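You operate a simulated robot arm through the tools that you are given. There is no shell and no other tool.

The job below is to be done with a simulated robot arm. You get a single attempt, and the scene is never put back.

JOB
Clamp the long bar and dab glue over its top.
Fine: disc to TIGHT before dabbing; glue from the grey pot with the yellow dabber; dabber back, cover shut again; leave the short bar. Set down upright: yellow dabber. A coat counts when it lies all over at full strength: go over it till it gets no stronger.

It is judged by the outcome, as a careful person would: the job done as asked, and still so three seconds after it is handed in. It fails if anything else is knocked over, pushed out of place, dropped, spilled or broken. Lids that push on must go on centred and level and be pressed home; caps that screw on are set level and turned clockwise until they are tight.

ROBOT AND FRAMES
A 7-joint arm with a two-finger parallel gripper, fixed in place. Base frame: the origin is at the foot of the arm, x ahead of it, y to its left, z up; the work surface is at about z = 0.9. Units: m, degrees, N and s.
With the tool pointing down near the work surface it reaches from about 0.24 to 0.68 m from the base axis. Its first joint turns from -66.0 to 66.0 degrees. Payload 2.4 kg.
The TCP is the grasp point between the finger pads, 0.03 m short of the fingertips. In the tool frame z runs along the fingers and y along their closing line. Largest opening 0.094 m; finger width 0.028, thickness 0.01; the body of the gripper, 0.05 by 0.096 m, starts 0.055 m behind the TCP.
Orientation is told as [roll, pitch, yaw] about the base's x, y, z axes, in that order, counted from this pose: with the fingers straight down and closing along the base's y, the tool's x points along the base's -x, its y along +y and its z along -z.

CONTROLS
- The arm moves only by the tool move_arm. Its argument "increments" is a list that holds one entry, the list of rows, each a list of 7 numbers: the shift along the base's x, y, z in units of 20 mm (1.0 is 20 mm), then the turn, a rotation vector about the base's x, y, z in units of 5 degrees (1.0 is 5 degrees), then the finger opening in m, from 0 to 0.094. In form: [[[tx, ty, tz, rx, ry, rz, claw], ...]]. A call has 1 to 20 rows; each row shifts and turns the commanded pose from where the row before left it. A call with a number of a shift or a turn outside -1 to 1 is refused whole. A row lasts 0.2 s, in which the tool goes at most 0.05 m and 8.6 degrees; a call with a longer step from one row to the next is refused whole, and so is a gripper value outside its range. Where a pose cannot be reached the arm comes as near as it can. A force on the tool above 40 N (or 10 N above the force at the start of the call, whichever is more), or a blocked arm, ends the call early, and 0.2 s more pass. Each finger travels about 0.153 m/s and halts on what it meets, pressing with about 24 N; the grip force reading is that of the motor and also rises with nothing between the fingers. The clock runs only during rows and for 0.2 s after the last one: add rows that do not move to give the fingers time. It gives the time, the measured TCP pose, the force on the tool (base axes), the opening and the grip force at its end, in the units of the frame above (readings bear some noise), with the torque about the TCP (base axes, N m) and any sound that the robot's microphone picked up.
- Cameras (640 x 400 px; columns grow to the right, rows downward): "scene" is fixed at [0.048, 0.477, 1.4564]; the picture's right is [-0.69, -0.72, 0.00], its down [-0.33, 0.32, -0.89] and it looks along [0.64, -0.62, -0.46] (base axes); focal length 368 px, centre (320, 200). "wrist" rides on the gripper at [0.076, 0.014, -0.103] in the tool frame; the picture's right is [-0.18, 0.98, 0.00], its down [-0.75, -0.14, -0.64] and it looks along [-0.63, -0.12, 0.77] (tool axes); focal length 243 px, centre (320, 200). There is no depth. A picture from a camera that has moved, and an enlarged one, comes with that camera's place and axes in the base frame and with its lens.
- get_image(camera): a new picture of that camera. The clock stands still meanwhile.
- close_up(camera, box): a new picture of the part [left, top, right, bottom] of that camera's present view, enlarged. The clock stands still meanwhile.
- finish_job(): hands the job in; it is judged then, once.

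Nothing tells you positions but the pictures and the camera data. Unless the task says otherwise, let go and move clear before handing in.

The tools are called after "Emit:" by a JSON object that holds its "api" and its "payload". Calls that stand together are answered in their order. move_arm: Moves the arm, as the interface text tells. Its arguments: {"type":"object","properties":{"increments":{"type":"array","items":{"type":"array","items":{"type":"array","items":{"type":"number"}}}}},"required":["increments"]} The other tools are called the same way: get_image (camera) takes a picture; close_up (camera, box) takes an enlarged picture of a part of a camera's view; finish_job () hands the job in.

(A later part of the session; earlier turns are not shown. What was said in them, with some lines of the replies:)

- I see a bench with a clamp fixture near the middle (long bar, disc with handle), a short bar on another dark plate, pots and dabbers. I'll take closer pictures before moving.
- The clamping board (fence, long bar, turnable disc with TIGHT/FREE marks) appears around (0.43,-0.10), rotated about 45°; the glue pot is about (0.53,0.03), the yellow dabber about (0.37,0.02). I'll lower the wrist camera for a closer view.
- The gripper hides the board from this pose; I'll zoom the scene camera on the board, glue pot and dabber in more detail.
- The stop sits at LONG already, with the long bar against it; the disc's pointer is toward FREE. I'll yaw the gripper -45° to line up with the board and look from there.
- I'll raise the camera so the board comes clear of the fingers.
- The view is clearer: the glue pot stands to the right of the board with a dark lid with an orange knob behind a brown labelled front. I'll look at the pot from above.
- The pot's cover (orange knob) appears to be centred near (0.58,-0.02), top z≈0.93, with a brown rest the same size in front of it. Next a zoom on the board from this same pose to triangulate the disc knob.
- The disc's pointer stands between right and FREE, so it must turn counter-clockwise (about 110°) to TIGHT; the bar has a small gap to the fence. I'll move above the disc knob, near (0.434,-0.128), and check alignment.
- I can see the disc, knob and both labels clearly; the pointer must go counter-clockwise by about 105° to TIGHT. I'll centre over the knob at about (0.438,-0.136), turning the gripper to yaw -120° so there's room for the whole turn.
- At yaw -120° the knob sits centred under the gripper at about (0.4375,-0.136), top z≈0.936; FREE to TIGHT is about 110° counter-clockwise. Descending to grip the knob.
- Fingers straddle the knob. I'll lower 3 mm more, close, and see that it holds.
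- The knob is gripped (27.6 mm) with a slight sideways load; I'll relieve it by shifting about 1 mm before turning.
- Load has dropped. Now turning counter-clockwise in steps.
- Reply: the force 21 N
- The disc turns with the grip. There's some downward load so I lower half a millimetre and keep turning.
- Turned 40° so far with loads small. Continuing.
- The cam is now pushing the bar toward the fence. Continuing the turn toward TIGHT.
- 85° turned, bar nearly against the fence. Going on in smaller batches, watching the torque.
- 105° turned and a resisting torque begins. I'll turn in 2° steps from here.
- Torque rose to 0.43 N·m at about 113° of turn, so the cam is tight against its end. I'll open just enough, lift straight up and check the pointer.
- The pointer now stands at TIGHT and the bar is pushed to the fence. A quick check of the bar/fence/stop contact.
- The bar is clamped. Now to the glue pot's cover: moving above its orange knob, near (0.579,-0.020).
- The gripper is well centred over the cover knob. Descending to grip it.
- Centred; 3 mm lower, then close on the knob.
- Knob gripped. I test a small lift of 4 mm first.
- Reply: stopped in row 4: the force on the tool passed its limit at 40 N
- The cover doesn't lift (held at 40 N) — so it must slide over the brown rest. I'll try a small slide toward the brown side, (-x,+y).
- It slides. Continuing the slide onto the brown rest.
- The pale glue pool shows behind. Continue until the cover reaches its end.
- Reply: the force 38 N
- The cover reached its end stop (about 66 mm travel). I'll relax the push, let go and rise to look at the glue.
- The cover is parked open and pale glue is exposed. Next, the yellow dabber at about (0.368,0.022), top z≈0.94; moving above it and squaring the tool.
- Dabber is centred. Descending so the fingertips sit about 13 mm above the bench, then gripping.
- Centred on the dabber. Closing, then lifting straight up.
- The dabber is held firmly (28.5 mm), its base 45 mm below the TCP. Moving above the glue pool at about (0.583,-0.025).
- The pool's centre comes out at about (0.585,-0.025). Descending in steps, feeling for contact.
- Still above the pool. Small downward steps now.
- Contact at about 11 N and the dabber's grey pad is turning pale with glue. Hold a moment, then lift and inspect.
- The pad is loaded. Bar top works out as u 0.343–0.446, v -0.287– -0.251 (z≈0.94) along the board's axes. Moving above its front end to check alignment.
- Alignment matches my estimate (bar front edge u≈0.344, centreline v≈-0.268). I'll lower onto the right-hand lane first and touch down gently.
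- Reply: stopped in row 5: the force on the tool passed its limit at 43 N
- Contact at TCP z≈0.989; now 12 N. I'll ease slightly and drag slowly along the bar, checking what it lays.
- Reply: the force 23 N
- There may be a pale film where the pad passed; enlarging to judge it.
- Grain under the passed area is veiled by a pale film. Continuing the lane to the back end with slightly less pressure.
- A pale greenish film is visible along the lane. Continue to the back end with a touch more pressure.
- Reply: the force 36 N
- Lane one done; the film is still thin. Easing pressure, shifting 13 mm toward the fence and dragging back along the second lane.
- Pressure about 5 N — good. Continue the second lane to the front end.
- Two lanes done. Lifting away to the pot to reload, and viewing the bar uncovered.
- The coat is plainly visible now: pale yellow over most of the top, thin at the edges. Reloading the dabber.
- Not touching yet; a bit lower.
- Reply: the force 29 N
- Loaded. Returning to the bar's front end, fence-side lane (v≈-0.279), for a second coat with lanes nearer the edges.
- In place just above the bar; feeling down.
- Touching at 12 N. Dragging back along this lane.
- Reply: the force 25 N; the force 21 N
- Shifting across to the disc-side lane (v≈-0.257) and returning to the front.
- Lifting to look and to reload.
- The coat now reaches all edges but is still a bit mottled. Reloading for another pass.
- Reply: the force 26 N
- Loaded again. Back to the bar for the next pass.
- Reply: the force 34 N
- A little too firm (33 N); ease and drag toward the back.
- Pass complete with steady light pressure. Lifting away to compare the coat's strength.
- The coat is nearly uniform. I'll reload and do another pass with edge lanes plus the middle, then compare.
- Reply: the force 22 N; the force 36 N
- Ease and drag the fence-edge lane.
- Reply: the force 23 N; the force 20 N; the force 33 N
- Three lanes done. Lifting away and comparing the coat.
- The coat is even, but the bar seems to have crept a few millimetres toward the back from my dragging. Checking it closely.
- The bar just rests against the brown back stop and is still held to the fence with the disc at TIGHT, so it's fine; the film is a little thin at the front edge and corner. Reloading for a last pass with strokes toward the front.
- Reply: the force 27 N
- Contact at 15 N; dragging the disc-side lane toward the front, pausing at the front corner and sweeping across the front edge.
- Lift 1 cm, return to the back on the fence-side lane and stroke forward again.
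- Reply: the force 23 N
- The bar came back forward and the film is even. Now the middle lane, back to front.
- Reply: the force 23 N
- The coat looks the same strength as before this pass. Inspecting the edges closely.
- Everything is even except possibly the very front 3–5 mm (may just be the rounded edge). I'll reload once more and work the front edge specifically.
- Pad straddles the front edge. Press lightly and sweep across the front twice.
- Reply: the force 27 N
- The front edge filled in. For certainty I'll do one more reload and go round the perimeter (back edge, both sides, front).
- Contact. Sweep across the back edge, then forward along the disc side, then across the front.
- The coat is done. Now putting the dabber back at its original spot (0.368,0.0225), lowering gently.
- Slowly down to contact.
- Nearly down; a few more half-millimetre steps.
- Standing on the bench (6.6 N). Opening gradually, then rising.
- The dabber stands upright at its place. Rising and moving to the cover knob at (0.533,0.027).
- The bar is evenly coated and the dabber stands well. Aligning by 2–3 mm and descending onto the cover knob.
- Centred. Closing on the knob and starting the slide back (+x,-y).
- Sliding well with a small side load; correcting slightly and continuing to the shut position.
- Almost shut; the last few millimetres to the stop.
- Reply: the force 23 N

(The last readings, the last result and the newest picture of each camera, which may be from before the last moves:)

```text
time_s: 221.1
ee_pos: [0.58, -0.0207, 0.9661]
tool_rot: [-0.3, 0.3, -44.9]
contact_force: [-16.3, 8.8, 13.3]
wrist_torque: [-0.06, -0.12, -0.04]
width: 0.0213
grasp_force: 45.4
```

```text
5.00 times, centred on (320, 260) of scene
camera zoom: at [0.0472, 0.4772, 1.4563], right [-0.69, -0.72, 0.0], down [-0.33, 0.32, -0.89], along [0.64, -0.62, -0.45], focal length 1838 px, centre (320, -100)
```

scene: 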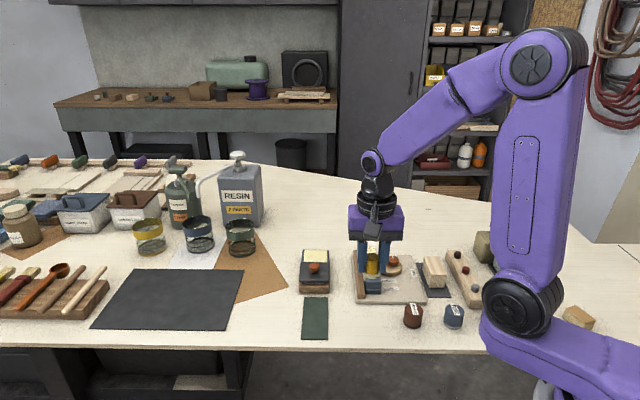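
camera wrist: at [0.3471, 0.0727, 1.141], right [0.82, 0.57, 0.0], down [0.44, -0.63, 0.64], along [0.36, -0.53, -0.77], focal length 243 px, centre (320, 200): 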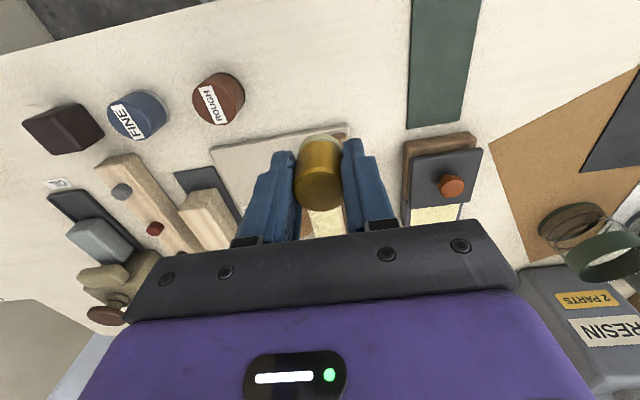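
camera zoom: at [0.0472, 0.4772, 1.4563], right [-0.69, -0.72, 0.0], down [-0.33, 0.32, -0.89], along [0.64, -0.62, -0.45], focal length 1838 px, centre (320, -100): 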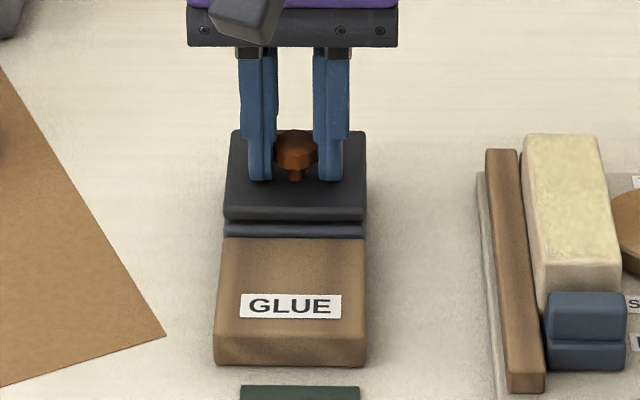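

The cover is fully home against its stop. Relaxing, releasing and rising clear.

Emit:
{"api": "move_arm", "payload": {"increments": [[[-0.06, 0.05, 0, 0, 0, 0, 0.01], [0, 0, 0, 0, 0, 0, 0.03], [0, 0, 0, 0, 0, 0, 0.05], [0, 0, 0.5, 0, 0, 0, 0.05], [0, 0, 1, 0, 0, 0, 0.05], [0, 0, 1, 0, 0, 0, 0.05], [0, 0, 1, 0, 0, 0, 0.05], [0, 0, 1, 0, 0, 0, 0.05], [0, 0, 1, 0, 0, 0, 0.05], [-0.5, 0.8, 1, 0, 0, 0, 0.05], [-0.5, 0.8, 1, 0, 0, 0, 0.05], [-0.5, 0.8, 0, 0, 0, 0, 0.05], [-0.5, 0.8, 0, 0, 0, 0, 0.05], [0, 0, 0, 0, 0, 0, 0.05]]]}}

Emit:
{"api": "get_image", "payload": {"camera": "scene"}}

Emit:
{"api": "close_up", "payload": {"camera": "scene", "box": [290, 220, 450, 340]}}

Emit:
{"api": "close_up", "payload": {"camera": "scene", "box": [355, 235, 405, 285]}}

Emit:
{"api": "get_image", "payload": {"camera": "wrist"}}

```text
time_s: 224.1
ee_pos: [0.5393, 0.0446, 1.1135]
tool_rot: [-0.2, 0.0, -45.1]
contact_force: [0.0, 0.3, 0.0]
wrist_torque: [-0.01, 0.0, -0.01]
width: 0.0501
grasp_force: 0.1
```

```text
taken
```

scene: 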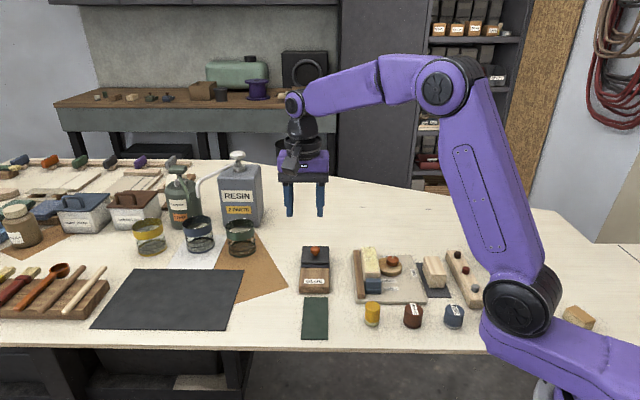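

```text
3.33 times, centred on (370, 280) of scene
camera zoom: at [0.0479, 0.477, 1.4564], right [-0.69, -0.72, 0.0], down [-0.33, 0.32, -0.89], along [0.64, -0.62, -0.46], focal length 1226 px, centre (153, -67)
```

zoom: 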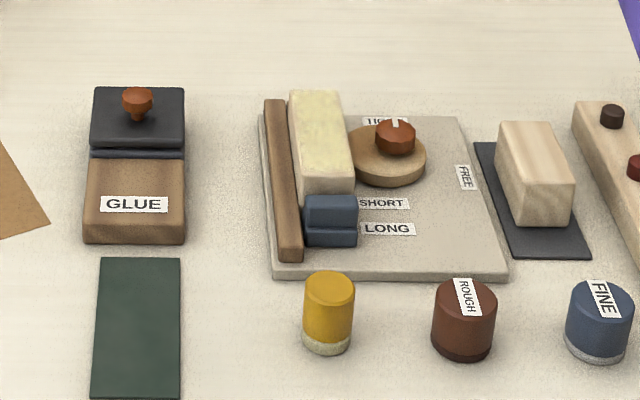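

```text
8.00 times, centred on (380, 260) of scene
camera zoom: at [0.0479, 0.477, 1.4564], right [-0.69, -0.72, 0.0], down [-0.33, 0.32, -0.89], along [0.64, -0.62, -0.46], focal length 2941 px, centre (-160, -280)
```

zoom: 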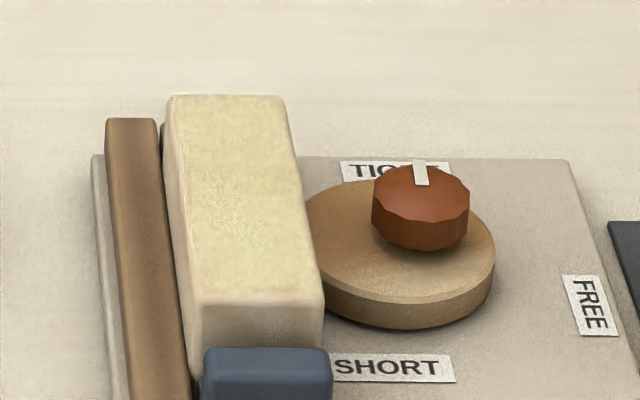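

```text
taken
camera wrist: at [0.4973, 0.1088, 1.2166], right [0.82, 0.57, 0.0], down [0.44, -0.63, 0.64], along [0.36, -0.53, -0.77], focal length 243 px, centre (320, 200)
```

wrist: 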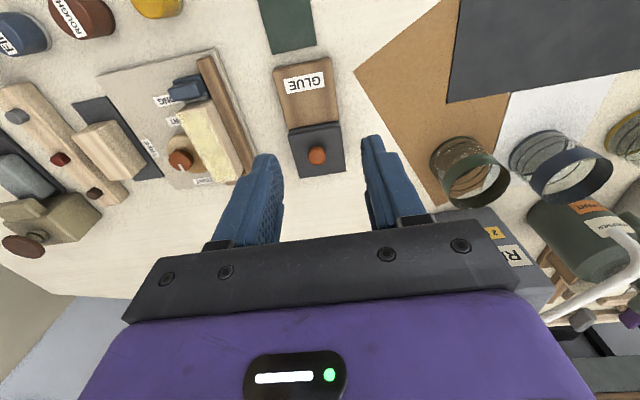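

Everything is in its final state: the bar is clamped with the disc at TIGHT and its top evenly coated. The dabber is upright in its place, the cover is shut, the short bar is untouched and the arm is clear. Handing in.

Emit:
{"api": "finish_job", "payload": {}}

```text
The job is handed in.
```

I've handed in the job: the long bar is clamped and its whole top is coated with glue. I don't have the judge's result yet.

- **Clamp:** I turned the disc about 113° until it resisted, before any glue went on. Its pointer lines up with TIGHT and the bar sits against the fence.
- **Bar shift:** while I was dragging the dabber, the bar crept a few millimetres back along the fence. I brought it forward again with strokes the other way. The disc stayed at TIGHT throughout.
- **Coat:** I went over the top repeatedly, reloading from the grey pot, until another full pass made no visible difference. The front edge was slightly thin, so I worked it again and then went round all the edges. Only the rounded rims still look bare.
- **Dabber:** the yellow dabber is upright in its original spot.
- **Cover:** it turned out to slide rather than lift. My first small test pull upward reached the arm's 40 N limit, with no visible harm. It is now shut against its stop.
- **Everything else:** I left the short bar alone and saw nothing else knocked over or moved.
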